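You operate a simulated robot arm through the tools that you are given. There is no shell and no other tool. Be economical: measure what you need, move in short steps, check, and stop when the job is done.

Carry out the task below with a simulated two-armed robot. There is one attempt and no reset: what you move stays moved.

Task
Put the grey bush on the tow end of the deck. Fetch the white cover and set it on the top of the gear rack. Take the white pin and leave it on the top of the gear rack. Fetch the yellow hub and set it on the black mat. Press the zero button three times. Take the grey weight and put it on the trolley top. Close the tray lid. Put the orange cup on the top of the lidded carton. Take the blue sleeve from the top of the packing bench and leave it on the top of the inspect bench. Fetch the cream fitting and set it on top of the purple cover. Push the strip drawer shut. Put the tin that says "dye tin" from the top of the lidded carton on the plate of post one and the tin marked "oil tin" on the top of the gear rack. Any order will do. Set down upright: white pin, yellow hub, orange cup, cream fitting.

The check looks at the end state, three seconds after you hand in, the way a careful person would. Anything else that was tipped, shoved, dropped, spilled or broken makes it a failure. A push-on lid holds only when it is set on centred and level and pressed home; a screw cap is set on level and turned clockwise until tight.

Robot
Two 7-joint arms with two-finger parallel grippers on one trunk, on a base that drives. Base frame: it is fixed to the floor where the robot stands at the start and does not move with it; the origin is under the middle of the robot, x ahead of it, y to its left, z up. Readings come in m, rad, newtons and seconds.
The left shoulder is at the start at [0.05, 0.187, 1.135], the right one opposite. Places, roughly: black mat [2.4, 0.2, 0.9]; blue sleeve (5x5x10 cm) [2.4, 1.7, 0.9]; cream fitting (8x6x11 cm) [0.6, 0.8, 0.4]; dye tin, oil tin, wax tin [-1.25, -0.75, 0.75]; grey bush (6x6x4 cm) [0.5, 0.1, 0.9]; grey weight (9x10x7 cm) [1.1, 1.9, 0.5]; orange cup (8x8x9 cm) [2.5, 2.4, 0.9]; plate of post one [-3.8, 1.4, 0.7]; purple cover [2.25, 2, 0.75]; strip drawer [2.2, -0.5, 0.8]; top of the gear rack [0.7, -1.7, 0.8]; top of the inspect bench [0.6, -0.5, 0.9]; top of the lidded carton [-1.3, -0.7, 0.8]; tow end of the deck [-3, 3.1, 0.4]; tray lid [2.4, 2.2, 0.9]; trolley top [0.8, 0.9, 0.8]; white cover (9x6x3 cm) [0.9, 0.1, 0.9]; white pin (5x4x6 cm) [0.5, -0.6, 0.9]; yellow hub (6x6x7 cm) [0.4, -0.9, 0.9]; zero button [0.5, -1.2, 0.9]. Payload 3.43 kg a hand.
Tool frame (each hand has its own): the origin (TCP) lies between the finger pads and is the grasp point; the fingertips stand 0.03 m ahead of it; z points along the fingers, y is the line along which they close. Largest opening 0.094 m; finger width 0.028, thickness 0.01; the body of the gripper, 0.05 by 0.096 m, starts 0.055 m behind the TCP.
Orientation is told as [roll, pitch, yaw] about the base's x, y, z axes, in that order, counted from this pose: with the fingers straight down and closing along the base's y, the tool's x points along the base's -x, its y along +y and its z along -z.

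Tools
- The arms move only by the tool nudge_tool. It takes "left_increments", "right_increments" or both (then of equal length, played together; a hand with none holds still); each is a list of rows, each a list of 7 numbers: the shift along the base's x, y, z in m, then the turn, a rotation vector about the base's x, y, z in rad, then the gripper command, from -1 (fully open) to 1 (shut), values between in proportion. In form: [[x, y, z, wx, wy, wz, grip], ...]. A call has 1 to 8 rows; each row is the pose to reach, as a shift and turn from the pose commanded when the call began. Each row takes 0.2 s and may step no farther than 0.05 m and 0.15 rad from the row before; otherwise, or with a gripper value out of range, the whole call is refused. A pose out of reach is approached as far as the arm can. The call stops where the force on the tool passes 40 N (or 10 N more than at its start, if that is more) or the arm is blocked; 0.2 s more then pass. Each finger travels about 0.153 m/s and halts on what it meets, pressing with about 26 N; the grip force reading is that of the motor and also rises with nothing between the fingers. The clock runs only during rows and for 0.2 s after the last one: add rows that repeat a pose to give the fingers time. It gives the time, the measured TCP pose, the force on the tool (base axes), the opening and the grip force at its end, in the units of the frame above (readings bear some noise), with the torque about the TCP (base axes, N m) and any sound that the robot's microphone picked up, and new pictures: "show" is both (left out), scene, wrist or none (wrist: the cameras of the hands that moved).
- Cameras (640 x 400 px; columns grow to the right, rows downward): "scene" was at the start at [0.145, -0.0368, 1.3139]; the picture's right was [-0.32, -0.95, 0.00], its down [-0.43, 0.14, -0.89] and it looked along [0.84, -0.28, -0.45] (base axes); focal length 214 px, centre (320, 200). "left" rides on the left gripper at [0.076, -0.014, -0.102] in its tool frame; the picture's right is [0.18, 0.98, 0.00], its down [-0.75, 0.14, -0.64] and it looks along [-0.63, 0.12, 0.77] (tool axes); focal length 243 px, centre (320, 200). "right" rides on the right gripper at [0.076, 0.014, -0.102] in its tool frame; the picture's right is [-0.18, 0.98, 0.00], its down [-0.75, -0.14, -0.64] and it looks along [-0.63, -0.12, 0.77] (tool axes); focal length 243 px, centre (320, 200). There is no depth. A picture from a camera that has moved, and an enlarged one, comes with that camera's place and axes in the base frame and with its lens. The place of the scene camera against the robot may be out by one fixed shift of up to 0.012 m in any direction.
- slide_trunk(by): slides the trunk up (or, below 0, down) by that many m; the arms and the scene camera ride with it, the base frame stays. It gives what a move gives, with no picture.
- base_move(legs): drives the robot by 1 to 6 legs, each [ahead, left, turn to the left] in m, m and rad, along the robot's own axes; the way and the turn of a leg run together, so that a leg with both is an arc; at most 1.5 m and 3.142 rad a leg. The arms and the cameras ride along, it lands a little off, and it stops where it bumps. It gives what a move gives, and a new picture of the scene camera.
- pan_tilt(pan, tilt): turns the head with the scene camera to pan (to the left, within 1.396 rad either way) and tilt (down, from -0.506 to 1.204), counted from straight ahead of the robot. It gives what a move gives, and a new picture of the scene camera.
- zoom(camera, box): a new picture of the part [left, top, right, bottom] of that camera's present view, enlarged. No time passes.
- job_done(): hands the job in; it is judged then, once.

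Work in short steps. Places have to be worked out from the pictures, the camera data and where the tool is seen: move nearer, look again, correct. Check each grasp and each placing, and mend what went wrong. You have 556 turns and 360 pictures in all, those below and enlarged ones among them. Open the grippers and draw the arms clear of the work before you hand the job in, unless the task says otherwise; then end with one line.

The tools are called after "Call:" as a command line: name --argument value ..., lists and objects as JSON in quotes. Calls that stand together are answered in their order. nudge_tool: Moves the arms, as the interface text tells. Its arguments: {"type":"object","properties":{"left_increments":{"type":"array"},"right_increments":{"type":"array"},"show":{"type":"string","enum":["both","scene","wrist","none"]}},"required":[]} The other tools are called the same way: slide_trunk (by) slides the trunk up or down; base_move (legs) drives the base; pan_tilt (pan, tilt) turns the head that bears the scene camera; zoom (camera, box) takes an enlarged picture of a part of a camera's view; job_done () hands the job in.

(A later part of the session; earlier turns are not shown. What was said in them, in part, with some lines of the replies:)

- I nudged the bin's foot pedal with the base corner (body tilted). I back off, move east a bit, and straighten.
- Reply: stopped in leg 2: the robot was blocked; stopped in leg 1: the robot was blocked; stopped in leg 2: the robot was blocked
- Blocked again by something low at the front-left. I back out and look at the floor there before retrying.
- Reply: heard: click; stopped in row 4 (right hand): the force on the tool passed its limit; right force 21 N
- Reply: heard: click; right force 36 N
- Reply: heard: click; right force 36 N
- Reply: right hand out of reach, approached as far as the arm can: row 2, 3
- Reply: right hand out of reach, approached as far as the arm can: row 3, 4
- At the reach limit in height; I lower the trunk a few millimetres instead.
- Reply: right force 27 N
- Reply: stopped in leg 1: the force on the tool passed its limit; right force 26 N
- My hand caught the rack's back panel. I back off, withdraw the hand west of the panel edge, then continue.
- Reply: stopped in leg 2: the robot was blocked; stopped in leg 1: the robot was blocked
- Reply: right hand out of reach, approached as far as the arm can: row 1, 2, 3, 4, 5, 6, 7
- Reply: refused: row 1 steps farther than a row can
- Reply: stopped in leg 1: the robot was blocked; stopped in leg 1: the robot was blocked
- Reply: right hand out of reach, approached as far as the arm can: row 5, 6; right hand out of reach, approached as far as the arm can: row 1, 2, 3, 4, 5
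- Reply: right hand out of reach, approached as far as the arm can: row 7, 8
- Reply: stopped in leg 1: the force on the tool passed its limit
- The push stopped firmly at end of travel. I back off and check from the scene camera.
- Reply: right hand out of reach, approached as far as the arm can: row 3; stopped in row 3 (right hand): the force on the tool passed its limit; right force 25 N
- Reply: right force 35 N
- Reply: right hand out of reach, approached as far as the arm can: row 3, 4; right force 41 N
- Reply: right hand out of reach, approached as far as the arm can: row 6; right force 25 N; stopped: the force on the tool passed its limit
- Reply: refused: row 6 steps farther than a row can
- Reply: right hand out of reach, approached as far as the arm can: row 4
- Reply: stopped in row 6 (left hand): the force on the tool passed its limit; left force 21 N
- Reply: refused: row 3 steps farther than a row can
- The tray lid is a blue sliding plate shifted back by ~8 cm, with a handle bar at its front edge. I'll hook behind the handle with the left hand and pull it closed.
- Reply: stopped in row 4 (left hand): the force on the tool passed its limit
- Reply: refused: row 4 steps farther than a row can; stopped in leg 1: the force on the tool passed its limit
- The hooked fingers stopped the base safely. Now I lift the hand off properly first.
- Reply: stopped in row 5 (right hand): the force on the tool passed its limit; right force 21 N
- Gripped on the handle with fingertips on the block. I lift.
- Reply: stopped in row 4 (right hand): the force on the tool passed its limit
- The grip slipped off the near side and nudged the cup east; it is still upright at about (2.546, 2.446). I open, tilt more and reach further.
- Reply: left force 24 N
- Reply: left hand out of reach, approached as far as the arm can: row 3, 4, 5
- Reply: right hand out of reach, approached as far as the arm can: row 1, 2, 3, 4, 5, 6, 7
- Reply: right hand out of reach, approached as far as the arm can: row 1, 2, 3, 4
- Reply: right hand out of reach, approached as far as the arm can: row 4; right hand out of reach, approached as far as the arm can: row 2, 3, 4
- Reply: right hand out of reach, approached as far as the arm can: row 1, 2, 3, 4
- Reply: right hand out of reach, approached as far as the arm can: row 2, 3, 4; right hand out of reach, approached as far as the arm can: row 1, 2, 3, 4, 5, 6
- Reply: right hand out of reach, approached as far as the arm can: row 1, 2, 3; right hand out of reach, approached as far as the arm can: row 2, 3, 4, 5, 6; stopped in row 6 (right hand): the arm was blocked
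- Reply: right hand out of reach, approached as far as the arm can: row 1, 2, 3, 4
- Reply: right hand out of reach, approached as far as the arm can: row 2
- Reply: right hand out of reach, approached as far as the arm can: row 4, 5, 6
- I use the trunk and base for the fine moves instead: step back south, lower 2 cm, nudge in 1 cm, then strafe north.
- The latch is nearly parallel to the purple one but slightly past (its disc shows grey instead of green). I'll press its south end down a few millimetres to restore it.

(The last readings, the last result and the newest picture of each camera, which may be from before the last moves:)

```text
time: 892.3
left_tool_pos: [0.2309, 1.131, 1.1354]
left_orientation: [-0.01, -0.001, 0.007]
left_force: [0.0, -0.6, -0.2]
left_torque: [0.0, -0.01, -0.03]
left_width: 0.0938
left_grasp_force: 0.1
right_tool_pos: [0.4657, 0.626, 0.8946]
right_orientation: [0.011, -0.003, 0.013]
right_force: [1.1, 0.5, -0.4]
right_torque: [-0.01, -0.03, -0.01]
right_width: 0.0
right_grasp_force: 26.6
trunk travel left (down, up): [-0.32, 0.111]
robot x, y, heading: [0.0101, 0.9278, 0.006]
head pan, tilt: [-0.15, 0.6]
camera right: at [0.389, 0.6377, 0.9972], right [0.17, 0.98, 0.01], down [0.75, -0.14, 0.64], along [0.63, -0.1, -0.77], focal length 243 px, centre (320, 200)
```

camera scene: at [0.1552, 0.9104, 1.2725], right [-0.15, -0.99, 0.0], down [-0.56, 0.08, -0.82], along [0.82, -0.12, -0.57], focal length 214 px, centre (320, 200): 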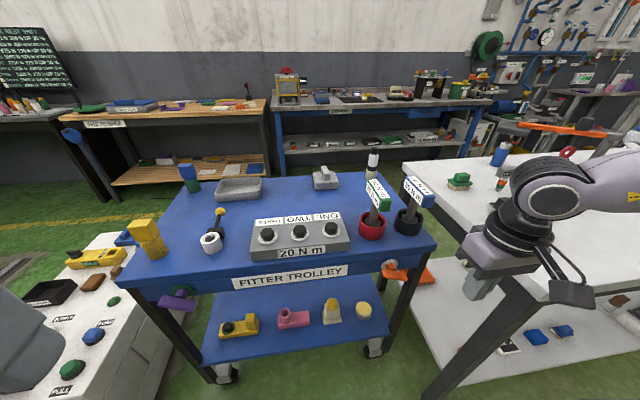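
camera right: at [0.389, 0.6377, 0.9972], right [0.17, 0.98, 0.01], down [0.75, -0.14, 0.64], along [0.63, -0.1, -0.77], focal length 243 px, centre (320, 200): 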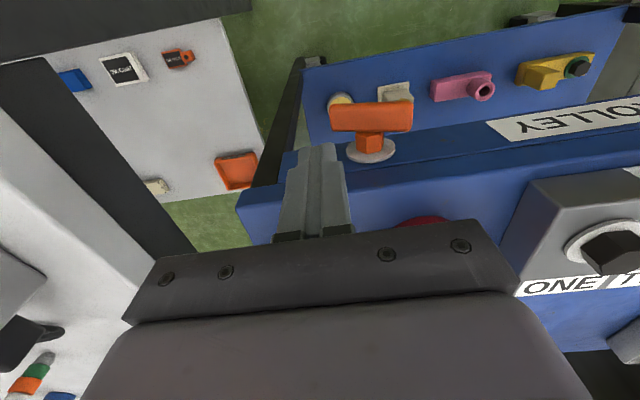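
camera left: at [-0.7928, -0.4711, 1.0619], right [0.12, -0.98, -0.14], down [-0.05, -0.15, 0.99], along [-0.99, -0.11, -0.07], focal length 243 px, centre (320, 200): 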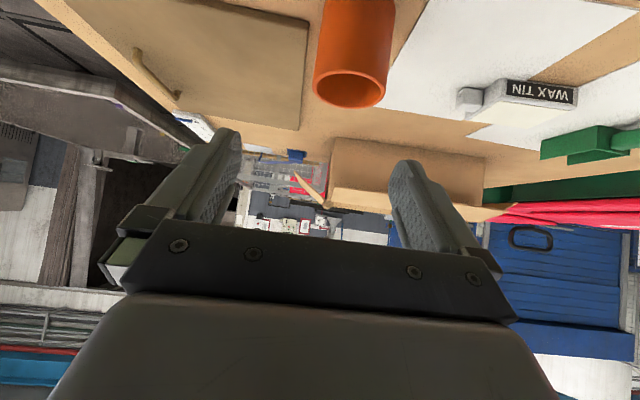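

Call:
nudge_tool --right_increments '[[-0.008, 0.012, -0.03, 0, 0, 0, 1], [-0.008, 0.012, -0.055, 0, 0, 0, 1], [-0.008, 0.012, -0.065, 0, 0, 0, 1]]' --show "wrist"

```text
time: 893.1
left_tool_pos: [0.2301, 1.1326, 1.1367]
left_orientation: [-0.014, -0.002, 0.007]
left_force: [-0.3, 0.2, -0.3]
left_torque: [0.02, 0.0, 0.01]
left_width: 0.0938
left_grasp_force: 0.0
right_tool_pos: [0.4572, 0.6384, 0.8307]
right_orientation: [0.012, -0.002, 0.01]
right_force: [0.1, -0.2, -0.3]
right_torque: [0.0, -0.01, -0.02]
right_width: 0.0
right_grasp_force: 25.4
trunk travel left (down, up): [-0.32, 0.111]
robot x, y, heading: [0.0099, 0.9306, 0.006]
head pan, tilt: [-0.15, 0.6]
camera right: at [0.381, 0.6504, 0.9326], right [0.17, 0.98, 0.01], down [0.75, -0.14, 0.64], along [0.63, -0.1, -0.77], focal length 243 px, centre (320, 200)
```

right: 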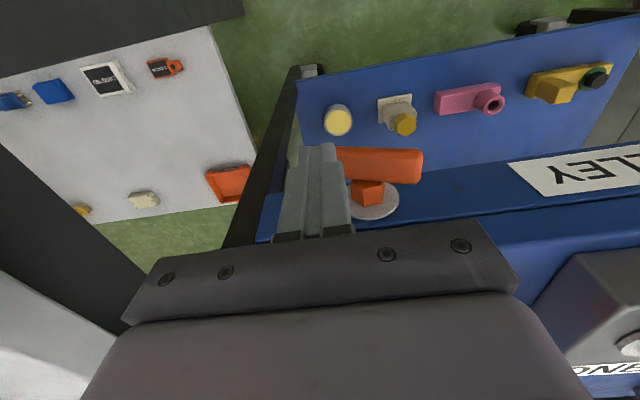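

Call:
nudge_tool --right_increments '[[0, 0, -0.006, 0, 0, 0, 1], [0, 0, -0.012, 0, 0, 0, 1], [0, 0, -0.017, 0, 0, 0, 1]]' --show "wrist"

```text
time: 893.9
left_tool_pos: [0.2288, 1.1319, 1.1368]
left_orientation: [-0.012, -0.004, 0.007]
left_force: [0.2, -0.1, -0.6]
left_torque: [0.02, -0.02, 0.0]
left_width: 0.094
left_grasp_force: 0.0
right_tool_pos: [0.457, 0.6379, 0.8147]
right_orientation: [0.01, -0.002, 0.012]
right_force: [-0.7, -0.6, -0.4]
right_torque: [-0.03, 0.03, 0.0]
right_width: 0.0
right_grasp_force: 26.1
trunk travel left (down, up): [-0.32, 0.111]
robot x, y, heading: [0.0109, 0.9324, 0.001]
head pan, tilt: [-0.15, 0.6]
camera right: at [0.3809, 0.6504, 0.9169], right [0.17, 0.98, 0.01], down [0.75, -0.14, 0.64], along [0.63, -0.1, -0.77], focal length 243 px, centre (320, 200)
```

right: 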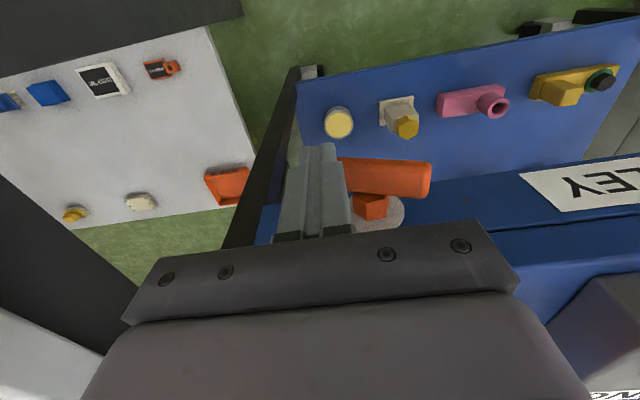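

Call:
nudge_tool --right_increments '[[0, 0, -0.004, 0, 0, 0, 1], [0, 0, -0.008, 0, 0, 0, 1]]' --show "wrist"

```text
time: 894.5
left_tool_pos: [0.2295, 1.1319, 1.1369]
left_orientation: [-0.013, -0.004, 0.008]
left_force: [0.2, 0.4, 0.1]
left_torque: [0.0, 0.0, 0.02]
left_width: 0.094
left_grasp_force: 0.0
right_tool_pos: [0.4568, 0.6364, 0.8083]
right_orientation: [0.008, 0.0, 0.013]
right_force: [1.3, 0.6, 0.9]
right_torque: [0.0, 0.04, 0.0]
right_width: 0.0002
right_grasp_force: 26.0
trunk travel left (down, up): [-0.32, 0.111]
robot x, y, heading: [0.0095, 0.9295, 0.008]
head pan, tilt: [-0.15, 0.6]
camera right: at [0.3802, 0.6498, 0.9091], right [0.17, 0.98, 0.01], down [0.76, -0.14, 0.64], along [0.63, -0.1, -0.77], focal length 243 px, centre (320, 200)
```

right: 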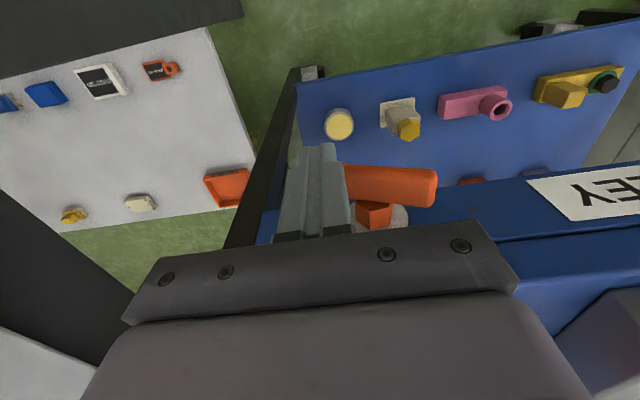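

Call:
nudge_tool --right_increments '[[0, 0, -0.005, 0, 0, 0, 1], [0, 0, -0.01, 0, 0, 0, 1]]' --show "wrist"

```text
time: 895.1
left_tool_pos: [0.231, 1.132, 1.1364]
left_orientation: [-0.013, -0.003, 0.008]
left_force: [0.3, -0.9, -0.1]
left_torque: [0.03, -0.01, 0.01]
left_width: 0.0943
left_grasp_force: 0.0
right_tool_pos: [0.4577, 0.6393, 0.7969]
right_orientation: [0.011, -0.003, 0.012]
right_force: [0.7, -0.2, 2.4]
right_torque: [0.03, -0.02, -0.01]
right_width: 0.0001
right_grasp_force: 26.3
trunk travel left (down, up): [-0.32, 0.111]
robot x, y, heading: [0.0118, 0.9314, 0.002]
head pan, tilt: [-0.15, 0.6]
camera right: at [0.3804, 0.6507, 0.8989], right [0.17, 0.98, 0.01], down [0.75, -0.14, 0.64], along [0.63, -0.1, -0.77], focal length 243 px, centre (320, 200)
```

right: 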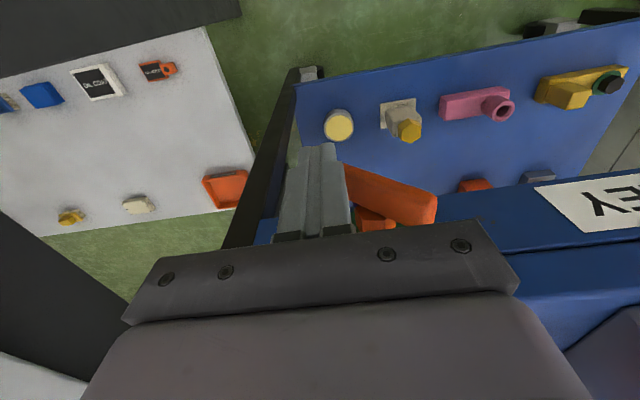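

Rotated further; I lift off and check.

Call:
nudge_tool --right_increments '[[0, 0, 0.03, 0, 0, 0, 1], [-0.02, -0.0, 0.07, 0, 0, 0, 1], [-0.06, 0, 0.1, 0, 0, 0, 1], [-0.1, -0.01, 0.12, 0, 0, 0, 1], [-0.14, -0.01, 0.14, 0, 0, 0, 1]]' --show "none"

Call:
base_move --legs '[[-0.25, 0.08, 0]]'

Call:
zoom --camera "scene" --box '[180, 170, 420, 290]'

```text
time: 896.3
left_tool_pos: [0.229, 1.1325, 1.1366]
left_orientation: [-0.009, -0.004, 0.005]
left_force: [0.6, 0.1, -0.2]
left_torque: [0.03, 0.02, -0.02]
left_width: 0.0939
left_grasp_force: 0.1
right_tool_pos: [0.316, 0.6286, 0.938]
right_orientation: [0.01, -0.002, 0.012]
right_force: [-1.6, -0.8, 0.4]
right_torque: [-0.03, 0.0, -0.01]
right_width: 0.0002
right_grasp_force: 26.1
trunk travel left (down, up): [-0.32, 0.111]
robot x, y, heading: [0.0083, 0.9312, 0.001]
head pan, tilt: [-0.15, 0.6]
```

```text
time: 898.2
left_tool_pos: [-0.024, 1.2115, 1.1363]
left_orientation: [-0.013, -0.004, 0.009]
left_force: [0.2, -0.2, 0.1]
left_torque: [-0.01, -0.02, 0.0]
left_width: 0.0942
left_grasp_force: 0.0
right_tool_pos: [0.067, 0.7103, 0.9385]
right_orientation: [0.01, -0.004, 0.015]
right_force: [0.0, 0.6, 1.1]
right_torque: [-0.01, 0.01, -0.02]
right_width: 0.0001
right_grasp_force: 26.0
trunk travel left (down, up): [-0.32, 0.111]
robot x, y, heading: [-0.2414, 1.0114, 0.008]
head pan, tilt: [-0.15, 0.6]
camera scene: at [-0.0978, 0.9912, 1.2727], right [-0.14, -0.99, 0.0], down [-0.56, 0.08, -0.83], along [0.82, -0.12, -0.56], focal length 214 px, centre (320, 200)
```

scene: 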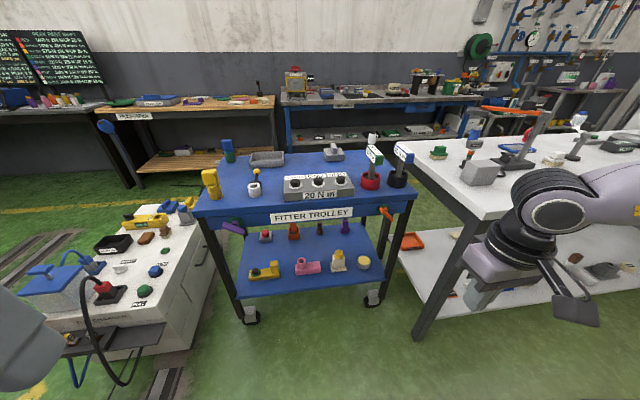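

```text
2.67 times, centred on (300, 230) of scene
camera zoom: at [-0.0978, 0.9912, 1.2727], right [-0.14, -0.99, 0.0], down [-0.56, 0.08, -0.83], along [0.82, -0.12, -0.56], focal length 572 px, centre (373, 120)
```

zoom: 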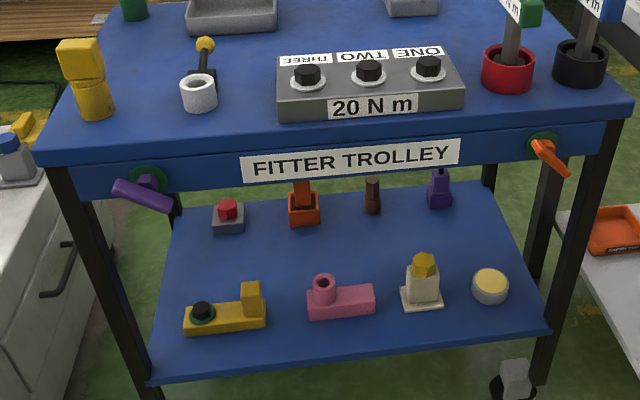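

The latch is back in its green position and close to its original slope. I must save pictures from here. I lower the trunk here in free space, set a 0.55 tilt, and approach from further back with pose readings only.

Call:
slide_trunk --by -0.318

Call:
nudge_tool --right_increments '[[0.03, 0.01, 0.0, 0, -0.1, 0, 0], [0.06, 0.02, 0.0, 0, -0.2, 0, -1], [0.09, 0.03, -0.02, 0, -0.3, 0, -1], [0.12, 0.04, -0.04, 0, -0.4, 0, -1], [0.15, 0.05, -0.06, 0, -0.5, 0, -1], [0.18, 0.06, -0.09, 0, -0.55, 0, -1], [0.2, 0.07, -0.13, 0, -0.55, 0, -1], [0.22, 0.08, -0.17, 0, -0.55, 0, -1]]' --show "none"

```text
time: 901.3
left_tool_pos: [-0.0225, 1.2131, 0.8183]
left_orientation: [-0.013, -0.001, 0.011]
left_force: [0.4, 0.4, -0.6]
left_torque: [0.0, -0.01, -0.02]
left_width: 0.0939
left_grasp_force: 0.1
right_tool_pos: [0.068, 0.7093, 0.6205]
right_orientation: [0.01, 0.0, 0.015]
right_force: [0.4, -0.8, -0.1]
right_torque: [0.01, -0.02, -0.02]
right_width: 0.0
right_grasp_force: 26.0
trunk travel left (down, up): [-0.002, 0.429]
robot x, y, heading: [-0.2388, 1.0128, 0.0]
head pan, tilt: [-0.15, 0.6]
```

```text
time: 903.1
left_tool_pos: [-0.0231, 1.2136, 0.8179]
left_orientation: [-0.013, -0.003, 0.011]
left_force: [-0.9, 0.3, -0.4]
left_torque: [-0.02, -0.01, -0.02]
left_width: 0.0939
left_grasp_force: 0.0
right_tool_pos: [0.263, 0.7618, 0.4933]
right_orientation: [0.001, -0.549, 0.019]
right_force: [0.3, -0.1, 0.7]
right_torque: [-0.01, -0.01, -0.02]
right_width: 0.0939
right_grasp_force: 0.0
right hand out of reach, approached as far as the arm can: row 7, 8
trunk travel left (down, up): [-0.002, 0.429]
robot x, y, heading: [-0.2454, 1.0102, 0.009]
head pan, tilt: [-0.15, 0.6]
```

Still in free space, I explore what height is reachable with a smaller tilt.

Call:
nudge_tool --right_increments '[[0.0, 0.0, 0.0, 0, 0.1, 0, -1], [0.0, 0.0, 0.0, 0, 0.2, 0, -1], [0.0, 0.0, -0.02, 0, 0.3, 0, -1], [0.0, 0.0, -0.05, 0, 0.3, 0, -1], [0.0, 0.0, -0.08, 0, 0.3, 0, -1]]' --show "none"

Call:
nudge_tool --right_increments '[[0.0, 0.0, 0.0, 0, 0.12, 0, -1], [0.0, 0.0, 0.0, 0, 0.25, 0, -1], [0.0, 0.0, -0.03, 0, 0.25, 0, -1], [0.0, 0.0, -0.07, 0, 0.25, 0, -1]]' --show "none"

```text
time: 904.3
left_tool_pos: [-0.0235, 1.2123, 0.8177]
left_orientation: [-0.013, -0.004, 0.011]
left_force: [0.0, -0.6, -0.3]
left_torque: [0.0, 0.04, 0.0]
left_width: 0.0938
left_grasp_force: 0.1
right_tool_pos: [0.2322, 0.7372, 0.4677]
right_orientation: [0.006, -0.251, 0.015]
right_force: [0.0, 0.1, 0.2]
right_torque: [-0.03, -0.04, -0.06]
right_width: 0.0941
right_grasp_force: 0.0
right hand out of reach, approached as far as the arm can: row 2, 3, 4, 5
trunk travel left (down, up): [-0.002, 0.429]
robot x, y, heading: [-0.2412, 1.016, 0.011]
head pan, tilt: [-0.15, 0.6]
```

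```text
time: 905.3
left_tool_pos: [-0.0224, 1.213, 0.8176]
left_orientation: [-0.011, -0.002, 0.01]
left_force: [-0.4, 0.6, -0.4]
left_torque: [0.01, 0.02, 0.0]
left_width: 0.094
left_grasp_force: 0.1
right_tool_pos: [0.1982, 0.7126, 0.4572]
right_orientation: [0.011, -0.001, 0.015]
right_force: [-0.1, 0.5, 0.1]
right_torque: [-0.01, 0.02, -0.04]
right_width: 0.0941
right_grasp_force: 0.1
right hand out of reach, approached as far as the arm can: row 1, 2, 3, 4
trunk travel left (down, up): [-0.002, 0.429]
robot x, y, heading: [-0.2416, 1.0094, 0.005]
head pan, tilt: [-0.15, 0.6]
```

The right arm seems in an awkward configuration. I reset it: up and back to a natural pose, then extend down and out as I did with the left arm at the deck.

Call:
nudge_tool --right_increments '[[-0.01, 0.01, 0.045, 0, 0, 0, -1], [-0.03, 0.02, 0.085, 0, 0, 0, -1], [-0.05, 0.03, 0.125, 0, 0, 0, -1], [-0.07, 0.04, 0.165, 0, 0, 0, -1], [-0.09, 0.05, 0.205, 0, 0, 0, -1], [-0.1, 0.06, 0.25, 0, 0, 0, -1], [-0.1, 0.07, 0.295, 0, 0, 0, -1], [-0.1, 0.07, 0.34, 0, 0, 0, -1]]' --show "none"

Call:
nudge_tool --right_increments '[[0.03, 0, -0.03, 0, 0, 0, -1], [0.06, 0.0, -0.06, 0, 0, 0, -1], [0.09, 0.0, -0.09, 0, 0, 0, -1], [0.12, 0.0, -0.12, 0, 0, 0, -1], [0.15, 0.0, -0.15, 0, 0, 0, -1], [0.17, 0.0, -0.19, 0, 0, 0, -1], [0.18, 0.0, -0.23, 0, 0, 0, -1], [0.18, 0.0, -0.27, 0, 0, 0, -1]]' --show "none"

Call:
nudge_tool --right_increments '[[0, 0, -0.04, 0, 0, 0, -1], [0, 0.0, -0.08, 0, 0, 0, -1], [0.0, 0.0, -0.12, 0, 0, 0, -1]]' --show "none"

```text
time: 907.1
left_tool_pos: [-0.0224, 1.2128, 0.8185]
left_orientation: [-0.013, -0.002, 0.011]
left_force: [0.6, 0.3, -0.5]
left_torque: [0.0, 0.02, -0.03]
left_width: 0.094
left_grasp_force: 0.1
right_tool_pos: [0.0991, 0.7824, 0.7989]
right_orientation: [0.01, 0.001, 0.015]
right_force: [0.1, -0.6, 0.4]
right_torque: [-0.02, -0.01, -0.02]
right_width: 0.094
right_grasp_force: 0.0
trunk travel left (down, up): [-0.002, 0.429]
robot x, y, heading: [-0.2396, 1.0108, 0.006]
head pan, tilt: [-0.15, 0.6]
```

```text
time: 908.9
left_tool_pos: [-0.023, 1.212, 0.8185]
left_orientation: [-0.013, -0.004, 0.01]
left_force: [0.3, 1.0, -0.2]
left_torque: [0.01, -0.02, -0.03]
left_width: 0.0939
left_grasp_force: 0.0
right_tool_pos: [0.2548, 0.7602, 0.5451]
right_orientation: [0.012, -0.004, 0.016]
right_force: [-0.2, 0.7, 0.6]
right_torque: [-0.04, 0.03, 0.03]
right_width: 0.0939
right_grasp_force: 0.0
right hand out of reach, approached as far as the arm can: row 7, 8
trunk travel left (down, up): [-0.002, 0.429]
robot x, y, heading: [-0.2466, 1.0087, 0.01]
head pan, tilt: [-0.15, 0.6]
```

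```text
time: 909.7
left_tool_pos: [-0.0238, 1.2131, 0.8177]
left_orientation: [-0.012, 0.0, 0.01]
left_force: [-0.2, -0.3, 0.7]
left_torque: [0.01, -0.03, 0.01]
left_width: 0.0941
left_grasp_force: 0.0
right_tool_pos: [0.2155, 0.7347, 0.482]
right_orientation: [0.011, -0.002, 0.014]
right_force: [0.1, -0.5, 0.0]
right_torque: [0.01, 0.02, 0.01]
right_width: 0.0938
right_grasp_force: 0.0
right hand out of reach, approached as far as the arm can: row 1, 2, 3
trunk travel left (down, up): [-0.002, 0.429]
robot x, y, heading: [-0.2438, 1.0101, 0.011]
head pan, tilt: [-0.15, 0.6]
```

I test the left arm's reach at this depth (it did better at the deck).

Call:
nudge_tool --left_increments '[[0.04, 0, -0.03, 0, 0, 0, -1], [0.08, 0.01, -0.06, 0, 0, 0, -1], [0.12, 0.02, -0.09, 0, 0, 0, -1], [0.16, 0.02, -0.12, 0, 0, 0, -1], [0.2, 0.03, -0.15, 0, 0, 0, -1], [0.24, 0.03, -0.18, 0, 0, 0, -1], [0.28, 0.03, -0.21, 0, 0, 0, -1], [0.31, 0.03, -0.25, 0, 0, 0, -1]]' --show "none"

Call:
nudge_tool --left_increments '[[0.0, 0, -0.04, 0, 0, 0, -1], [0.0, 0.0, -0.08, 0, 0, 0, -1], [0.0, 0.0, -0.12, 0, 0, 0, -1], [0.0, 0.0, -0.16, 0, 0, 0, -1]]' --show "none"

```text
refused: row 2 steps farther than a row can; nothing moved
```

```text
time: 910.6
left_tool_pos: [-0.01, 1.2119, 0.7028]
left_orientation: [-0.007, 0.002, -0.012]
left_force: [-0.8, 0.7, -1.7]
left_torque: [-0.07, -0.04, -0.05]
left_width: 0.0939
left_grasp_force: 0.0
left hand out of reach, approached as far as the arm can: row 3, 4
right_tool_pos: [0.2146, 0.7339, 0.4817]
right_orientation: [0.011, -0.001, 0.016]
right_force: [-0.2, -0.5, -0.1]
right_torque: [0.0, -0.02, -0.03]
right_width: 0.0938
right_grasp_force: 0.1
trunk travel left (down, up): [-0.002, 0.429]
robot x, y, heading: [-0.2424, 1.0099, 0.006]
head pan, tilt: [-0.15, 0.6]
stopped in row 4 (left hand): the force on the tool passed its limit (the readings are from after the stop); the commanded pose is now the measured one
```

Call:
nudge_tool --left_increments '[[0.03, 0, 0.03, 0, 0, 0, -1], [0.06, 0.01, 0.04, 0, 0, 0, -1], [0.1, 0.02, 0.03, 0, 0, 0, -1], [0.14, 0.02, 0.01, 0, 0, 0, -1], [0.18, 0.03, -0.01, 0, 0, 0, -1], [0.22, 0.03, -0.03, 0, 0, 0, -1], [0.26, 0.03, -0.05, 0, 0, 0, -1], [0.29, 0.03, -0.08, 0, 0, 0, -1]]' --show "none"

Call:
nudge_tool --left_increments '[[0.0, 0, -0.04, 0, 0, 0, -1], [0.0, 0.0, -0.08, 0, 0, 0, -1], [0.0, 0.0, -0.12, 0, 0, 0, -1], [0.0, 0.0, -0.16, 0, 0, 0, -1], [0.0, 0.0, -0.2, 0, 0, 0, -1]]' --show "none"

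```text
time: 912.4
left_tool_pos: [0.2826, 1.2407, 0.623]
left_orientation: [-0.007, 0.004, -0.014]
left_force: [0.3, 0.3, -0.6]
left_torque: [0.0, 0.01, 0.0]
left_width: 0.0939
left_grasp_force: 0.0
right_tool_pos: [0.2151, 0.7346, 0.4812]
right_orientation: [0.011, -0.003, 0.016]
right_force: [-0.8, 0.2, -0.5]
right_torque: [0.0, 0.0, 0.0]
right_width: 0.0939
right_grasp_force: 0.0
trunk travel left (down, up): [-0.002, 0.429]
robot x, y, heading: [-0.2396, 1.0082, 0.007]
head pan, tilt: [-0.15, 0.6]
```

```text
time: 913.6
left_tool_pos: [0.2799, 1.2411, 0.4219]
left_orientation: [-0.009, 0.004, -0.01]
left_force: [0.0, 0.3, -0.5]
left_torque: [0.0, 0.01, 0.02]
left_width: 0.094
left_grasp_force: 0.0
right_tool_pos: [0.2157, 0.7338, 0.4814]
right_orientation: [0.011, -0.002, 0.016]
right_force: [-0.6, 0.4, 0.0]
right_torque: [0.0, 0.03, 0.0]
right_width: 0.094
right_grasp_force: 0.0
trunk travel left (down, up): [-0.002, 0.429]
robot x, y, heading: [-0.2449, 1.0106, 0.006]
head pan, tilt: [-0.15, 0.6]
```

The left arm reaches much better here. I test it with the needed tilt and extension, still in free space.

Call:
nudge_tool --left_increments '[[0.01, 0, 0.0, 0, -0.12, 0, -1], [0.02, 0.0, 0.0, 0, -0.24, 0, -1], [0.04, 0.0, 0.0, 0, -0.36, 0, -1], [0.055, 0.0, 0.0, 0, -0.48, 0, -1], [0.07, 0.0, -0.01, 0, -0.5, 0, -1]]' --show "none"

```text
time: 914.8
left_tool_pos: [0.3519, 1.2406, 0.4096]
left_orientation: [0.001, -0.497, -0.017]
left_force: [0.8, -0.2, -0.3]
left_torque: [-0.01, -0.01, 0.01]
left_width: 0.0936
left_grasp_force: 0.0
right_tool_pos: [0.2144, 0.7348, 0.4815]
right_orientation: [0.011, -0.001, 0.016]
right_force: [0.6, 0.0, -0.5]
right_torque: [0.04, 0.0, 0.01]
right_width: 0.0937
right_grasp_force: 0.0
trunk travel left (down, up): [-0.002, 0.429]
robot x, y, heading: [-0.2452, 1.0118, 0.01]
head pan, tilt: [-0.15, 0.6]
```

That pose (fwd 0.597, z 0.41, tilt 0.5) works. I tuck the right hand, then bring the left hand in with the base: strafe south, then forward.

Call:
nudge_tool --right_increments '[[-0.01, 0, 0.045, 0, 0, 0, -1], [-0.03, 0, 0.085, 0, 0, 0, -1], [-0.05, 0.0, 0.125, 0, 0, 0, -1], [-0.07, 0.0, 0.165, 0, 0, 0, -1], [-0.09, 0.0, 0.205, 0, 0, 0, -1], [-0.11, 0.0, 0.25, 0, 0, 0, -1], [-0.14, 0.0, 0.285, 0, 0, 0, -1], [-0.17, 0.0, 0.32, 0, 0, 0, -1]]' --show "none"

Call:
base_move --legs '[[0, -0.443, -0.01]]'

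```text
time: 916.6
left_tool_pos: [0.3508, 1.2416, 0.4099]
left_orientation: [-0.001, -0.496, -0.014]
left_force: [0.6, -0.1, 0.1]
left_torque: [-0.01, 0.02, 0.01]
left_width: 0.0942
left_grasp_force: 0.1
right_tool_pos: [0.0458, 0.7337, 0.8034]
right_orientation: [0.011, -0.002, 0.015]
right_force: [-0.2, 0.0, -0.6]
right_torque: [0.01, 0.01, 0.03]
right_width: 0.0939
right_grasp_force: 0.0
trunk travel left (down, up): [-0.002, 0.429]
robot x, y, heading: [-0.2431, 1.0141, 0.011]
head pan, tilt: [-0.15, 0.6]
```

```text
time: 919.3
left_tool_pos: [0.3546, 0.7889, 0.4107]
left_orientation: [0.0, -0.494, -0.015]
left_force: [0.4, -0.1, 0.1]
left_torque: [0.01, -0.02, 0.02]
left_width: 0.094
left_grasp_force: 0.1
right_tool_pos: [0.0485, 0.2823, 0.802]
right_orientation: [0.01, -0.003, 0.015]
right_force: [-0.3, 0.0, 0.0]
right_torque: [0.02, 0.01, 0.0]
right_width: 0.0941
right_grasp_force: 0.1
trunk travel left (down, up): [-0.002, 0.429]
robot x, y, heading: [-0.2436, 0.5598, 0.002]
head pan, tilt: [-0.15, 0.6]
camera scene: at [-0.0944, 0.5406, 0.9546], right [-0.14, -0.99, 0.0], down [-0.56, 0.08, -0.83], along [0.82, -0.12, -0.56], focal length 214 px, centre (320, 200)
```

scene: 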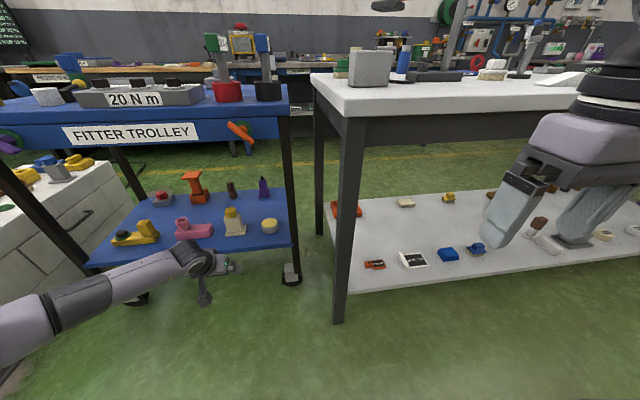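

The hand is lined up (y 0.789 vs fitting 0.787). I pull the right hand back a little to clear the bench, then drive forward.

Call:
nudge_tool --right_increments '[[-0.03, 0.0, 0.0, 0, 0, 0, -1], [-0.06, 0.0, 0.01, 0, 0, 0, -1], [-0.08, 0.02, 0.02, 0, 0, 0, -1]]' --show "none"

Call:
base_move --legs '[[0.238, 0, 0]]'

```text
time: 920.1
left_tool_pos: [0.3545, 0.7889, 0.4102]
left_orientation: [-0.001, -0.495, -0.018]
left_force: [-0.9, 0.2, 0.3]
left_torque: [0.01, -0.04, 0.03]
left_width: 0.0937
left_grasp_force: 0.0
right_tool_pos: [-0.0318, 0.3045, 0.822]
right_orientation: [0.01, -0.002, 0.011]
right_force: [0.0, 0.4, 0.3]
right_torque: [-0.02, -0.04, 0.0]
right_width: 0.0939
right_grasp_force: 0.1
trunk travel left (down, up): [-0.002, 0.429]
robot x, y, heading: [-0.2394, 0.5607, 0.007]
head pan, tilt: [-0.15, 0.6]
```

```text
time: 921.9
left_tool_pos: [0.5921, 0.7883, 0.4112]
left_orientation: [0.0, -0.496, -0.021]
left_force: [0.2, -0.3, -0.1]
left_torque: [-0.01, 0.01, 0.0]
left_width: 0.0939
left_grasp_force: 0.1
right_tool_pos: [0.2047, 0.3026, 0.8207]
right_orientation: [0.013, -0.002, 0.009]
right_force: [0.1, -0.2, -0.3]
right_torque: [0.01, 0.01, 0.02]
right_width: 0.094
right_grasp_force: 0.0
trunk travel left (down, up): [-0.002, 0.429]
robot x, y, heading: [-0.0067, 0.5649, 0.002]
head pan, tilt: [-0.15, 0.6]
camera scene: at [0.1413, 0.5406, 0.9546], right [-0.15, -0.99, 0.0], down [-0.56, 0.08, -0.83], along [0.82, -0.12, -0.56], focal length 214 px, centre (320, 200)
```

scene: 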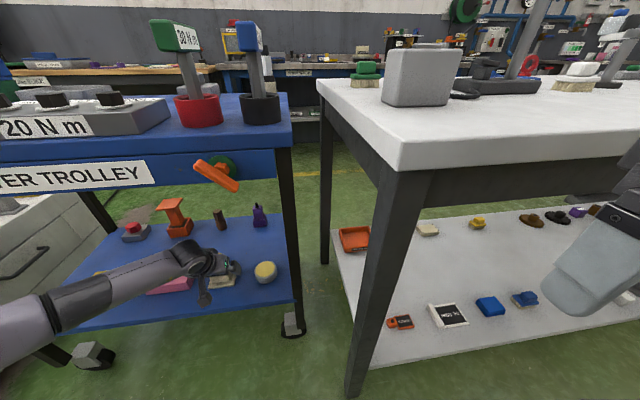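

In position without contact. I close the left gripper and read the width.

Call:
nudge_tool --left_increments '[[0.004, 0, 0, 0, 0, 0, -0.5], [0.004, 0, 0, 0, 0, 0, 0.2], [0.004, 0, 0, 0, 0, 0, 1], [0.004, 0, 0, 0, 0, 0, 1]]' --show "wrist"

```text
time: 922.9
left_tool_pos: [0.5962, 0.7889, 0.4105]
left_orientation: [-0.001, -0.496, -0.021]
left_force: [-1.0, 1.8, -0.4]
left_torque: [0.05, -0.03, 0.07]
left_width: 0.0619
left_grasp_force: 25.8
right_tool_pos: [0.2042, 0.303, 0.8216]
right_orientation: [0.011, -0.001, 0.008]
right_force: [0.7, 0.6, 0.0]
right_torque: [0.03, -0.01, -0.04]
right_width: 0.0942
right_grasp_force: 0.1
trunk travel left (down, up): [-0.002, 0.429]
robot x, y, heading: [-0.0023, 0.5639, -0.002]
head pan, tilt: [-0.15, 0.6]
camera left: at [0.4791, 0.7758, 0.4647], right [-0.14, 0.99, -0.09], down [0.36, 0.13, 0.92], along [0.92, 0.1, -0.37], focal length 243 px, centre (320, 200)
```

left: 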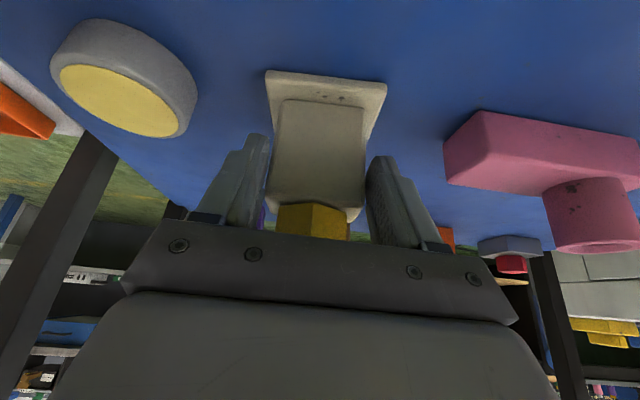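

Gripped on the body (62 mm). I lift 4 cm and back straight out.

Call:
nudge_tool --left_increments '[[0, 0, 0.015, 0, 0, 0, 1], [0, 0, 0.035, 0, 0, 0, 1]]' --show "none"

Call:
base_move --legs '[[-0.4, 0, 0]]'

```text
time: 923.5
left_tool_pos: [0.5953, 0.7875, 0.4443]
left_orientation: [-0.001, -0.493, -0.02]
left_force: [-0.8, 0.3, -3.4]
left_torque: [-0.04, 0.13, -0.02]
left_width: 0.0615
left_grasp_force: 25.4
right_tool_pos: [0.205, 0.3029, 0.8212]
right_orientation: [0.011, -0.001, 0.007]
right_force: [-0.4, 1.2, 0.0]
right_torque: [-0.02, -0.01, 0.03]
right_width: 0.0939
right_grasp_force: 0.1
trunk travel left (down, up): [-0.002, 0.429]
robot x, y, heading: [-0.0056, 0.5601, 0.0]
head pan, tilt: [-0.15, 0.6]
no pictures are left
```

```text
time: 926.0
left_tool_pos: [0.2015, 0.7848, 0.4449]
left_orientation: [0.0, -0.497, -0.026]
left_force: [-0.3, -0.2, -3.5]
left_torque: [0.04, 0.06, -0.02]
left_width: 0.0616
left_grasp_force: 25.8
right_tool_pos: [-0.1925, 0.3024, 0.8216]
right_orientation: [0.01, -0.003, 0.003]
right_force: [0.0, -1.2, -0.3]
right_torque: [0.02, 0.0, -0.03]
right_width: 0.0941
right_grasp_force: 0.1
trunk travel left (down, up): [-0.002, 0.429]
robot x, y, heading: [-0.4039, 0.5603, -0.003]
head pan, tilt: [-0.15, 0.6]
```

No pictures remain; I continue from pose readings and known coordinates. I raise the trunk and draw the fitting in to a compact carrying pose.

Call:
slide_trunk --by 0.34

Call:
nudge_tool --left_increments '[[-0.024, -0.005, 0.04, 0, 0, 0, 1], [-0.048, -0.01, 0.08, 0, 0, 0, 1], [-0.072, -0.015, 0.12, 0, 0, 0, 1], [-0.096, -0.02, 0.16, 0, 0, 0, 1], [-0.12, -0.025, 0.2, 0, 0, 0, 1], [-0.144, -0.03, 0.24, 0, 0, 0, 1], [-0.168, -0.035, 0.28, 0, 0, 0, 1], [-0.192, -0.04, 0.32, 0, 0, 0, 1]]' --show "none"

Call:
nudge_tool --right_increments '[[0.04, 0.02, 0.0, 0, 0, 0, -1], [0.08, 0.03, 0, 0, 0, 0, -1], [0.12, 0.04, 0, 0, 0, 0, -1], [0.15, 0.05, 0, 0, 0, 0, -1]]' --show "none"

```text
time: 929.3
left_tool_pos: [0.201, 0.7843, 0.7845]
left_orientation: [0.0, -0.495, -0.026]
left_force: [0.4, 0.0, -4.0]
left_torque: [-0.01, 0.07, 0.0]
left_width: 0.0619
left_grasp_force: 25.7
right_tool_pos: [-0.193, 0.3026, 1.1618]
right_orientation: [0.01, -0.002, 0.004]
right_force: [0.8, 0.1, 0.9]
right_torque: [0.01, -0.02, -0.03]
right_width: 0.0942
right_grasp_force: 0.1
trunk travel left (down, up): [-0.342, 0.089]
robot x, y, heading: [-0.398, 0.5642, -0.003]
head pan, tilt: [-0.15, 0.6]
```

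```text
time: 931.1
left_tool_pos: [0.0043, 0.7468, 1.1047]
left_orientation: [0.002, -0.497, -0.028]
left_force: [1.2, -0.2, -2.7]
left_torque: [-0.02, 0.09, 0.0]
left_width: 0.0618
left_grasp_force: 25.9
right_tool_pos: [-0.1922, 0.3024, 1.1613]
right_orientation: [0.01, -0.002, 0.003]
right_force: [0.1, 0.3, -0.4]
right_torque: [-0.02, 0.02, 0.0]
right_width: 0.0939
right_grasp_force: 0.0
trunk travel left (down, up): [-0.342, 0.089]
robot x, y, heading: [-0.4019, 0.5608, -0.009]
head pan, tilt: [-0.15, 0.6]
no pictures are left
```

```text
time: 932.1
left_tool_pos: [0.0065, 0.7492, 1.1039]
left_orientation: [-0.002, -0.496, -0.026]
left_force: [0.2, -0.3, -2.1]
left_torque: [0.01, 0.05, 0.0]
left_width: 0.0615
left_grasp_force: 25.6
right_tool_pos: [-0.0432, 0.3551, 1.1634]
right_orientation: [0.01, -0.003, 0.004]
right_force: [-0.3, -0.5, 0.3]
right_torque: [0.04, 0.02, 0.0]
right_width: 0.0939
right_grasp_force: 0.1
trunk travel left (down, up): [-0.342, 0.089]
robot x, y, heading: [-0.399, 0.5632, -0.005]
head pan, tilt: [-0.15, 0.6]
no pictures are left
```

Call:
base_move --legs '[[0, 0, -1.565], [0, 0.165, 0]]'

Call:
base_move --legs '[[1.3, 0, 0]]'

```text
time: 937.3
left_tool_pos: [-0.0434, 0.1625, 1.1046]
left_orientation: [-0.002, -0.496, -1.579]
left_force: [0.4, -0.3, -3.1]
left_torque: [0.09, -0.01, -0.03]
left_width: 0.062
left_grasp_force: 26.2
right_tool_pos: [-0.437, 0.2034, 1.1627]
right_orientation: [0.01, -0.002, -1.55]
right_force: [0.8, -0.5, -0.4]
right_torque: [0.02, -0.01, 0.02]
right_width: 0.0938
right_grasp_force: 0.0
trunk travel left (down, up): [-0.342, 0.089]
robot x, y, heading: [-0.2375, 0.5648, -1.553]
head pan, tilt: [-0.15, 0.6]
```

```text
time: 943.8
left_tool_pos: [-0.0394, -1.1383, 1.1042]
left_orientation: [-0.001, -0.497, -1.595]
left_force: [0.4, -0.1, -2.8]
left_torque: [0.11, -0.03, -0.03]
left_width: 0.0618
left_grasp_force: 26.5
right_tool_pos: [-0.4344, -1.0911, 1.1632]
right_orientation: [0.011, 0.0, -1.562]
right_force: [-0.3, 0.4, 0.1]
right_torque: [0.04, 0.01, -0.01]
right_width: 0.0937
right_grasp_force: 0.1
trunk travel left (down, up): [-0.342, 0.089]
robot x, y, heading: [-0.2229, -0.7312, -1.569]
head pan, tilt: [-0.15, 0.6]
```

Call:
base_move --legs '[[0, -0.012, 0], [0.45, 0, 0]]'

Call:
base_move --legs '[[0.4, 0, 0]]'

Call:
base_move --legs '[[0.45, 0, 0]]'

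```text
time: 946.9
left_tool_pos: [-0.0483, -1.5906, 1.1038]
left_orientation: [0.001, -0.495, -1.586]
left_force: [0.0, 0.4, -3.5]
left_torque: [0.11, 0.03, -0.05]
left_width: 0.0619
left_grasp_force: 25.7
right_tool_pos: [-0.4429, -1.546, 1.1627]
right_orientation: [0.011, -0.002, -1.556]
right_force: [-0.1, -0.4, 0.9]
right_torque: [0.02, 0.02, -0.03]
right_width: 0.0941
right_grasp_force: 0.0
trunk travel left (down, up): [-0.342, 0.089]
robot x, y, heading: [-0.2344, -1.1842, -1.561]
head pan, tilt: [-0.15, 0.6]
```

```text
time: 949.4
left_tool_pos: [-0.0436, -1.9886, 1.1041]
left_orientation: [0.001, -0.495, -1.585]
left_force: [0.5, -0.1, -2.7]
left_torque: [0.1, 0.02, 0.01]
left_width: 0.0615
left_grasp_force: 26.0
right_tool_pos: [-0.4384, -1.945, 1.1626]
right_orientation: [0.011, -0.002, -1.554]
right_force: [0.0, 0.1, 0.4]
right_torque: [0.0, 0.0, 0.02]
right_width: 0.094
right_grasp_force: 0.0
trunk travel left (down, up): [-0.342, 0.089]
robot x, y, heading: [-0.2352, -1.583, -1.565]
head pan, tilt: [-0.15, 0.6]
```

```text
time: 952.1
left_tool_pos: [-0.0376, -2.437, 1.1039]
left_orientation: [0.0, -0.493, -1.58]
left_force: [0.3, -0.4, -3.2]
left_torque: [0.12, 0.01, 0.02]
left_width: 0.0617
left_grasp_force: 26.4
right_tool_pos: [-0.4304, -2.3951, 1.1633]
right_orientation: [0.011, -0.002, -1.55]
right_force: [0.2, 0.7, 0.9]
right_torque: [-0.02, -0.01, -0.01]
right_width: 0.0942
right_grasp_force: 0.0
trunk travel left (down, up): [-0.342, 0.089]
robot x, y, heading: [-0.2298, -2.0361, -1.558]
head pan, tilt: [-0.15, 0.6]
```

Through the gap. On to y ≈ -2.45, then east and north along known-free paths.

Call:
base_move --legs '[[0.42, 0, 0], [0, 0, 1.555], [1.2, 0, 0]]'

Call:
base_move --legs '[[0.82, 0, 0]]'

```text
time: 964.2
left_tool_pos: [1.403, -2.2882, 1.1045]
left_orientation: [0.0, -0.497, -0.027]
left_force: [-0.6, -0.4, -3.6]
left_torque: [-0.03, 0.11, -0.02]
left_width: 0.0612
left_grasp_force: 26.2
right_tool_pos: [1.3525, -2.6817, 1.1635]
right_orientation: [0.01, -0.005, 0.001]
right_force: [0.6, 0.4, -0.2]
right_torque: [0.02, 0.01, -0.04]
right_width: 0.0939
right_grasp_force: 0.1
trunk travel left (down, up): [-0.342, 0.089]
robot x, y, heading: [0.9976, -2.4727, -0.0]
head pan, tilt: [-0.15, 0.6]
```

```text
time: 968.7
left_tool_pos: [2.2346, -2.2903, 1.1045]
left_orientation: [0.0, -0.493, -0.026]
left_force: [-1.2, -1.0, -3.6]
left_torque: [-0.03, 0.08, -0.03]
left_width: 0.0614
left_grasp_force: 26.4
right_tool_pos: [2.1867, -2.683, 1.1627]
right_orientation: [0.01, -0.004, 0.005]
right_force: [-1.1, -0.2, -0.8]
right_torque: [0.01, 0.01, 0.0]
right_width: 0.0939
right_grasp_force: 0.1
trunk travel left (down, up): [-0.342, 0.089]
robot x, y, heading: [1.8324, -2.4803, 0.002]
head pan, tilt: [-0.15, 0.6]
```

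Call:
base_move --legs '[[0, 0, 1.57]]'

Call:
base_move --legs '[[1.2, 0, 0], [0, 0.1, 0]]'

```text
time: 972.9
left_tool_pos: [1.6532, -2.0674, 1.1043]
left_orientation: [0.0, -0.493, 1.524]
left_force: [0.0, -0.2, -3.4]
left_torque: [-0.11, -0.02, -0.02]
left_width: 0.0611
left_grasp_force: 26.2
right_tool_pos: [2.046, -2.1241, 1.1629]
right_orientation: [0.012, -0.002, 1.553]
right_force: [0.2, -0.1, 1.3]
right_torque: [-0.01, -0.01, 0.0]
right_width: 0.0941
right_grasp_force: 0.2
trunk travel left (down, up): [-0.342, 0.089]
robot x, y, heading: [1.8259, -2.4779, 1.551]
head pan, tilt: [-0.15, 0.6]
```

```text
time: 979.7
left_tool_pos: [1.5623, -0.8733, 1.1047]
left_orientation: [-0.001, -0.496, 1.54]
left_force: [-0.7, 0.0, -3.0]
left_torque: [-0.11, -0.03, 0.0]
left_width: 0.0615
left_grasp_force: 25.6
right_tool_pos: [1.9563, -0.9237, 1.1629]
right_orientation: [0.011, -0.003, 1.57]
right_force: [-0.4, 0.2, 0.3]
right_torque: [0.01, -0.03, 0.01]
right_width: 0.0941
right_grasp_force: 0.1
trunk travel left (down, up): [-0.342, 0.089]
robot x, y, heading: [1.748, -1.2795, 1.567]
head pan, tilt: [-0.15, 0.6]
```

Call:
base_move --legs '[[1.5, 0.03, 0], [1.45, 0, 0]]'

Call:
base_move --legs '[[0, 0, -1.567]]'

```text
refused: leg 1 is longer than a leg can be; nothing moved
```

```text
time: 983.8
left_tool_pos: [2.1498, -1.0853, 1.1037]
left_orientation: [0.002, -0.494, -0.005]
left_force: [-0.7, 0.4, -2.5]
left_torque: [0.01, 0.1, 0.0]
left_width: 0.0613
left_grasp_force: 26.0
right_tool_pos: [2.1096, -1.4798, 1.1626]
right_orientation: [0.01, -0.004, 0.026]
right_force: [-0.3, -0.6, -0.8]
right_torque: [-0.01, 0.0, 0.01]
right_width: 0.094
right_grasp_force: 0.1
trunk travel left (down, up): [-0.342, 0.089]
robot x, y, heading: [1.7482, -1.278, 0.016]
head pan, tilt: [-0.15, 0.6]
```

The first leg was refused, so I turned too early; I turn back north and continue.

Call:
base_move --legs '[[0, 0, 1.555]]'

Call:
base_move --legs '[[1.45, 0.0, 0]]'

```text
time: 988.0
left_tool_pos: [1.5555, -0.878, 1.1043]
left_orientation: [0.0, -0.495, 1.562]
left_force: [0.5, -0.3, -3.3]
left_torque: [-0.12, 0.0, -0.01]
left_width: 0.0613
left_grasp_force: 26.4
right_tool_pos: [1.9512, -0.9187, 1.1634]
right_orientation: [0.009, -0.003, 1.593]
right_force: [0.0, -0.7, -0.1]
right_torque: [-0.03, -0.01, 0.0]
right_width: 0.0941
right_grasp_force: 0.0
trunk travel left (down, up): [-0.342, 0.089]
robot x, y, heading: [1.7483, -1.2787, 1.582]
head pan, tilt: [-0.15, 0.6]
```

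```text
time: 995.3
left_tool_pos: [1.5148, 0.5716, 1.104]
left_orientation: [0.002, -0.496, 1.578]
left_force: [-0.3, -0.4, -3.0]
left_torque: [-0.12, 0.01, -0.01]
left_width: 0.061
left_grasp_force: 26.1
right_tool_pos: [1.9107, 0.5368, 1.1626]
right_orientation: [0.008, -0.002, 1.607]
right_force: [1.3, 0.6, -0.4]
right_torque: [0.0, 0.0, -0.02]
right_width: 0.0939
right_grasp_force: 0.1
trunk travel left (down, up): [-0.342, 0.089]
robot x, y, heading: [1.7178, 0.1717, 1.6]
head pan, tilt: [-0.15, 0.6]
```

Call:
base_move --legs '[[0, 0, -0.03], [1.45, 0, 0]]'

Call:
base_move --legs '[[0, 0, -1.57]]'

```text
time: 1002.8
left_tool_pos: [1.4996, 2.0169, 1.1036]
left_orientation: [0.003, -0.496, 1.571]
left_force: [-0.5, -0.4, -2.7]
left_torque: [-0.11, 0.01, -0.01]
left_width: 0.0599
left_grasp_force: 26.1
right_tool_pos: [1.8953, 1.9791, 1.1644]
right_orientation: [0.01, -0.003, 1.603]
right_force: [-1.1, -0.5, -0.5]
right_torque: [0.03, -0.01, 0.01]
right_width: 0.0939
right_grasp_force: 0.0
trunk travel left (down, up): [-0.342, 0.089]
robot x, y, heading: [1.6978, 1.6175, 1.595]
head pan, tilt: [-0.15, 0.6]
```

```text
time: 1007.0
left_tool_pos: [2.0954, 1.8165, 1.1044]
left_orientation: [0.002, -0.496, 0.011]
left_force: [0.3, 0.3, -2.9]
left_torque: [0.03, 0.13, 0.01]
left_width: 0.0598
left_grasp_force: 25.9
right_tool_pos: [2.0603, 1.4212, 1.1631]
right_orientation: [0.011, -0.003, 0.039]
right_force: [0.2, -0.5, -0.2]
right_torque: [0.0, 0.03, -0.02]
right_width: 0.0938
right_grasp_force: 0.1
trunk travel left (down, up): [-0.342, 0.089]
robot x, y, heading: [1.6958, 1.6179, 0.028]
head pan, tilt: [-0.15, 0.6]
```

Call:
base_move --legs '[[0, 0.07, -0.022], [0.14, 0, 0]]'

```text
time: 1009.0
left_tool_pos: [2.2373, 1.8779, 1.1033]
left_orientation: [0.003, -0.491, -0.014]
left_force: [0.7, -0.3, -4.2]
left_torque: [0.03, 0.13, -0.03]
left_width: 0.0596
left_grasp_force: 26.1
right_tool_pos: [2.195, 1.4836, 1.1634]
right_orientation: [0.01, -0.003, 0.017]
right_force: [0.8, 0.0, 0.2]
right_torque: [0.03, 0.04, -0.01]
right_width: 0.0941
right_grasp_force: 0.0
trunk travel left (down, up): [-0.342, 0.089]
robot x, y, heading: [1.8353, 1.6868, 0.016]
head pan, tilt: [-0.15, 0.6]
```

I move the fitting over the END COVER at (2.338, 1.882) and descend to a safe height.

Call:
nudge_tool --left_increments '[[0.035, 0.002, 0, 0, 0, 0, 1], [0.07, 0.004, -0.02, 0, 0, 0, 1], [0.1, 0.004, -0.05, 0, 0, 0, 1], [0.1, 0.004, -0.09, 0, 0, 0, 1], [0.1, 0.004, -0.115, 0, 0, 0, 1]]' --show "none"

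```text
time: 1010.2
left_tool_pos: [2.3379, 1.8822, 0.9886]
left_orientation: [0.003, -0.494, -0.015]
left_force: [0.3, 0.6, -2.3]
left_torque: [-0.01, 0.12, -0.01]
left_width: 0.0597
left_grasp_force: 26.3
right_tool_pos: [2.1935, 1.4838, 1.1639]
right_orientation: [0.011, -0.003, 0.018]
right_force: [0.2, -0.1, 0.3]
right_torque: [-0.03, -0.01, 0.01]
right_width: 0.0942
right_grasp_force: 0.0
trunk travel left (down, up): [-0.342, 0.089]
robot x, y, heading: [1.8327, 1.6897, 0.013]
head pan, tilt: [-0.15, 0.6]
no pictures are left
```

Call:
nudge_tool --left_increments '[[0, 0, -0.012, 0, 0, 0, 1], [0, 0, -0.024, 0, 0, 0, 1], [0, 0, -0.03, 0, 0, 0, 1]]' --show "none"

Call:
nudge_tool --left_increments '[[0, 0, -0.003, 0, 0, 0, 1], [0, 0, -0.006, 0, 0, 0, 1]]' --show "none"

```text
time: 1011.0
left_tool_pos: [2.3371, 1.8829, 0.9585]
left_orientation: [0.002, -0.494, -0.015]
left_force: [-0.1, -0.7, -3.2]
left_torque: [0.03, 0.1, 0.01]
left_width: 0.0595
left_grasp_force: 25.6
right_tool_pos: [2.1937, 1.4842, 1.1639]
right_orientation: [0.011, -0.003, 0.017]
right_force: [-0.7, -0.8, 1.1]
right_torque: [0.02, -0.02, -0.02]
right_width: 0.0941
right_grasp_force: 0.1
trunk travel left (down, up): [-0.342, 0.089]
robot x, y, heading: [1.8315, 1.6907, 0.008]
head pan, tilt: [-0.15, 0.6]
no pictures are left
```

```text
time: 1011.6
left_tool_pos: [2.3373, 1.882, 0.9528]
left_orientation: [0.001, -0.493, -0.015]
left_force: [-0.2, 0.6, -2.1]
left_torque: [-0.02, 0.11, -0.02]
left_width: 0.0597
left_grasp_force: 25.6
right_tool_pos: [2.1947, 1.4843, 1.1638]
right_orientation: [0.011, -0.003, 0.016]
right_force: [-0.5, 0.0, -0.3]
right_torque: [-0.01, 0.02, 0.0]
right_width: 0.0942
right_grasp_force: 0.0
trunk travel left (down, up): [-0.342, 0.089]
robot x, y, heading: [1.8334, 1.6876, 0.009]
head pan, tilt: [-0.15, 0.6]
no pictures are left
```

Call:
nudge_tool --left_increments '[[0, 0, -0.003, 0, 0, 0, 1], [0, 0, -0.006, 0, 0, 0, 1]]' --show "none"

Call:
nudge_tool --left_increments '[[0, 0, -0.003, 0, 0, 0, 1], [0, 0, -0.006, 0, 0, 0, 1]]' --show "none"

```text
time: 1012.2
left_tool_pos: [2.3368, 1.8825, 0.9464]
left_orientation: [0.0, -0.493, -0.014]
left_force: [-0.6, -0.7, -3.7]
left_torque: [0.02, 0.11, 0.03]
left_width: 0.0598
left_grasp_force: 25.8
right_tool_pos: [2.1936, 1.4835, 1.1637]
right_orientation: [0.011, -0.003, 0.017]
right_force: [-0.4, 0.0, -0.2]
right_torque: [0.04, -0.02, 0.01]
right_width: 0.0942
right_grasp_force: 0.1
trunk travel left (down, up): [-0.342, 0.089]
robot x, y, heading: [1.8311, 1.6921, 0.008]
head pan, tilt: [-0.15, 0.6]
no pictures are left
```

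```text
time: 1012.8
left_tool_pos: [2.3372, 1.8819, 0.942]
left_orientation: [0.001, -0.498, -0.015]
left_force: [-2.5, 0.9, 3.0]
left_torque: [0.21, -0.18, 0.08]
left_width: 0.0597
left_grasp_force: 25.6
right_tool_pos: [2.1926, 1.4842, 1.1644]
right_orientation: [0.012, -0.004, 0.018]
right_force: [0.0, 0.1, -0.4]
right_torque: [0.01, 0.0, -0.01]
right_width: 0.0938
right_grasp_force: 0.1
trunk travel left (down, up): [-0.342, 0.089]
robot x, y, heading: [1.8362, 1.6857, 0.012]
head pan, tilt: [-0.15, 0.6]
no pictures are left
```

Contact at 0.942, as expected for the cover's top. A last 2 mm, then I open the fingers only a little.

Call:
nudge_tool --left_increments '[[0, 0, -0.002, 0, 0, 0, 1], [0, 0, -0.002, 0, 0, 0, 0.2], [0, 0, -0.001, 0, 0, 0, -0.3], [0, 0, -0.001, 0, 0, 0, -0.65], [0, 0, -0.001, 0, 0, 0, -0.65]]' --show "none"

```text
time: 1014.0
left_tool_pos: [2.3368, 1.8819, 0.939]
left_orientation: [0.002, -0.494, -0.015]
left_force: [-0.1, 0.2, 0.8]
left_torque: [-0.02, 0.0, 0.03]
left_width: 0.0775
left_grasp_force: 0.0
right_tool_pos: [2.1932, 1.4852, 1.1644]
right_orientation: [0.011, -0.002, 0.017]
right_force: [-0.4, -0.6, -0.2]
right_torque: [-0.03, 0.03, 0.0]
right_width: 0.0939
right_grasp_force: 0.1
trunk travel left (down, up): [-0.342, 0.089]
robot x, y, heading: [1.834, 1.6871, 0.011]
head pan, tilt: [-0.15, 0.6]
no pictures are left
```

Released. I withdraw straight back, then up.

Call:
nudge_tool --left_increments '[[-0.02, 0, 0.005, 0, 0, 0, -0.65], [-0.05, 0, 0.012, 0, 0, 0, -0.65], [-0.085, 0, 0.03, 0, 0, 0, -0.65], [-0.11, 0, 0.07, 0, 0.05, 0, -0.65], [-0.13, 0, 0.11, 0, 0.15, 0, -1], [-0.14, 0, 0.15, 0, 0.3, 0, -1], [-0.14, 0, 0.19, 0, 0.42, 0, -1], [-0.14, 0, 0.22, 0, 0.49, 0, -1]]' --show "none"

Call:
base_move --legs '[[-0.2, 0, 0]]'

```text
time: 1015.8
left_tool_pos: [2.1956, 1.8813, 1.1587]
left_orientation: [-0.005, -0.001, -0.011]
left_force: [0.4, -0.3, -0.6]
left_torque: [-0.02, 0.06, -0.05]
left_width: 0.0939
left_grasp_force: 0.0
right_tool_pos: [2.1924, 1.4836, 1.1634]
right_orientation: [0.011, -0.006, 0.016]
right_force: [0.4, -0.1, 0.2]
right_torque: [-0.01, 0.0, -0.01]
right_width: 0.094
right_grasp_force: 0.0
trunk travel left (down, up): [-0.342, 0.089]
robot x, y, heading: [1.8305, 1.6859, 0.013]
head pan, tilt: [-0.15, 0.6]
no pictures are left
```

```text
time: 1017.4
left_tool_pos: [1.9953, 1.8795, 1.1599]
left_orientation: [-0.005, -0.004, -0.01]
left_force: [1.2, 0.5, -1.1]
left_torque: [0.03, -0.03, 0.0]
left_width: 0.0937
left_grasp_force: 0.1
right_tool_pos: [1.9941, 1.4832, 1.1634]
right_orientation: [0.009, -0.005, 0.019]
right_force: [-0.7, -0.1, -0.6]
right_torque: [0.02, 0.02, 0.02]
right_width: 0.0939
right_grasp_force: 0.2
trunk travel left (down, up): [-0.342, 0.089]
robot x, y, heading: [1.635, 1.6871, 0.008]
head pan, tilt: [-0.15, 0.6]
```

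Every step of the list has been done, both grippers are open and the arms are clear, so I hand in.

Call:
job_done

```text
The job is handed in.
```

I did every step on the list and handed the job in, but I could not check the last step by sight because the pictures had run out. I put the cream fitting on the purple end cover using only position and force readings, so I haven't seen that it stands upright. Along the way I bumped the carton, a bin and the rack panel. I also knocked the trolley's orange latch and turned it back to within about 8 degrees, with its disc green again.
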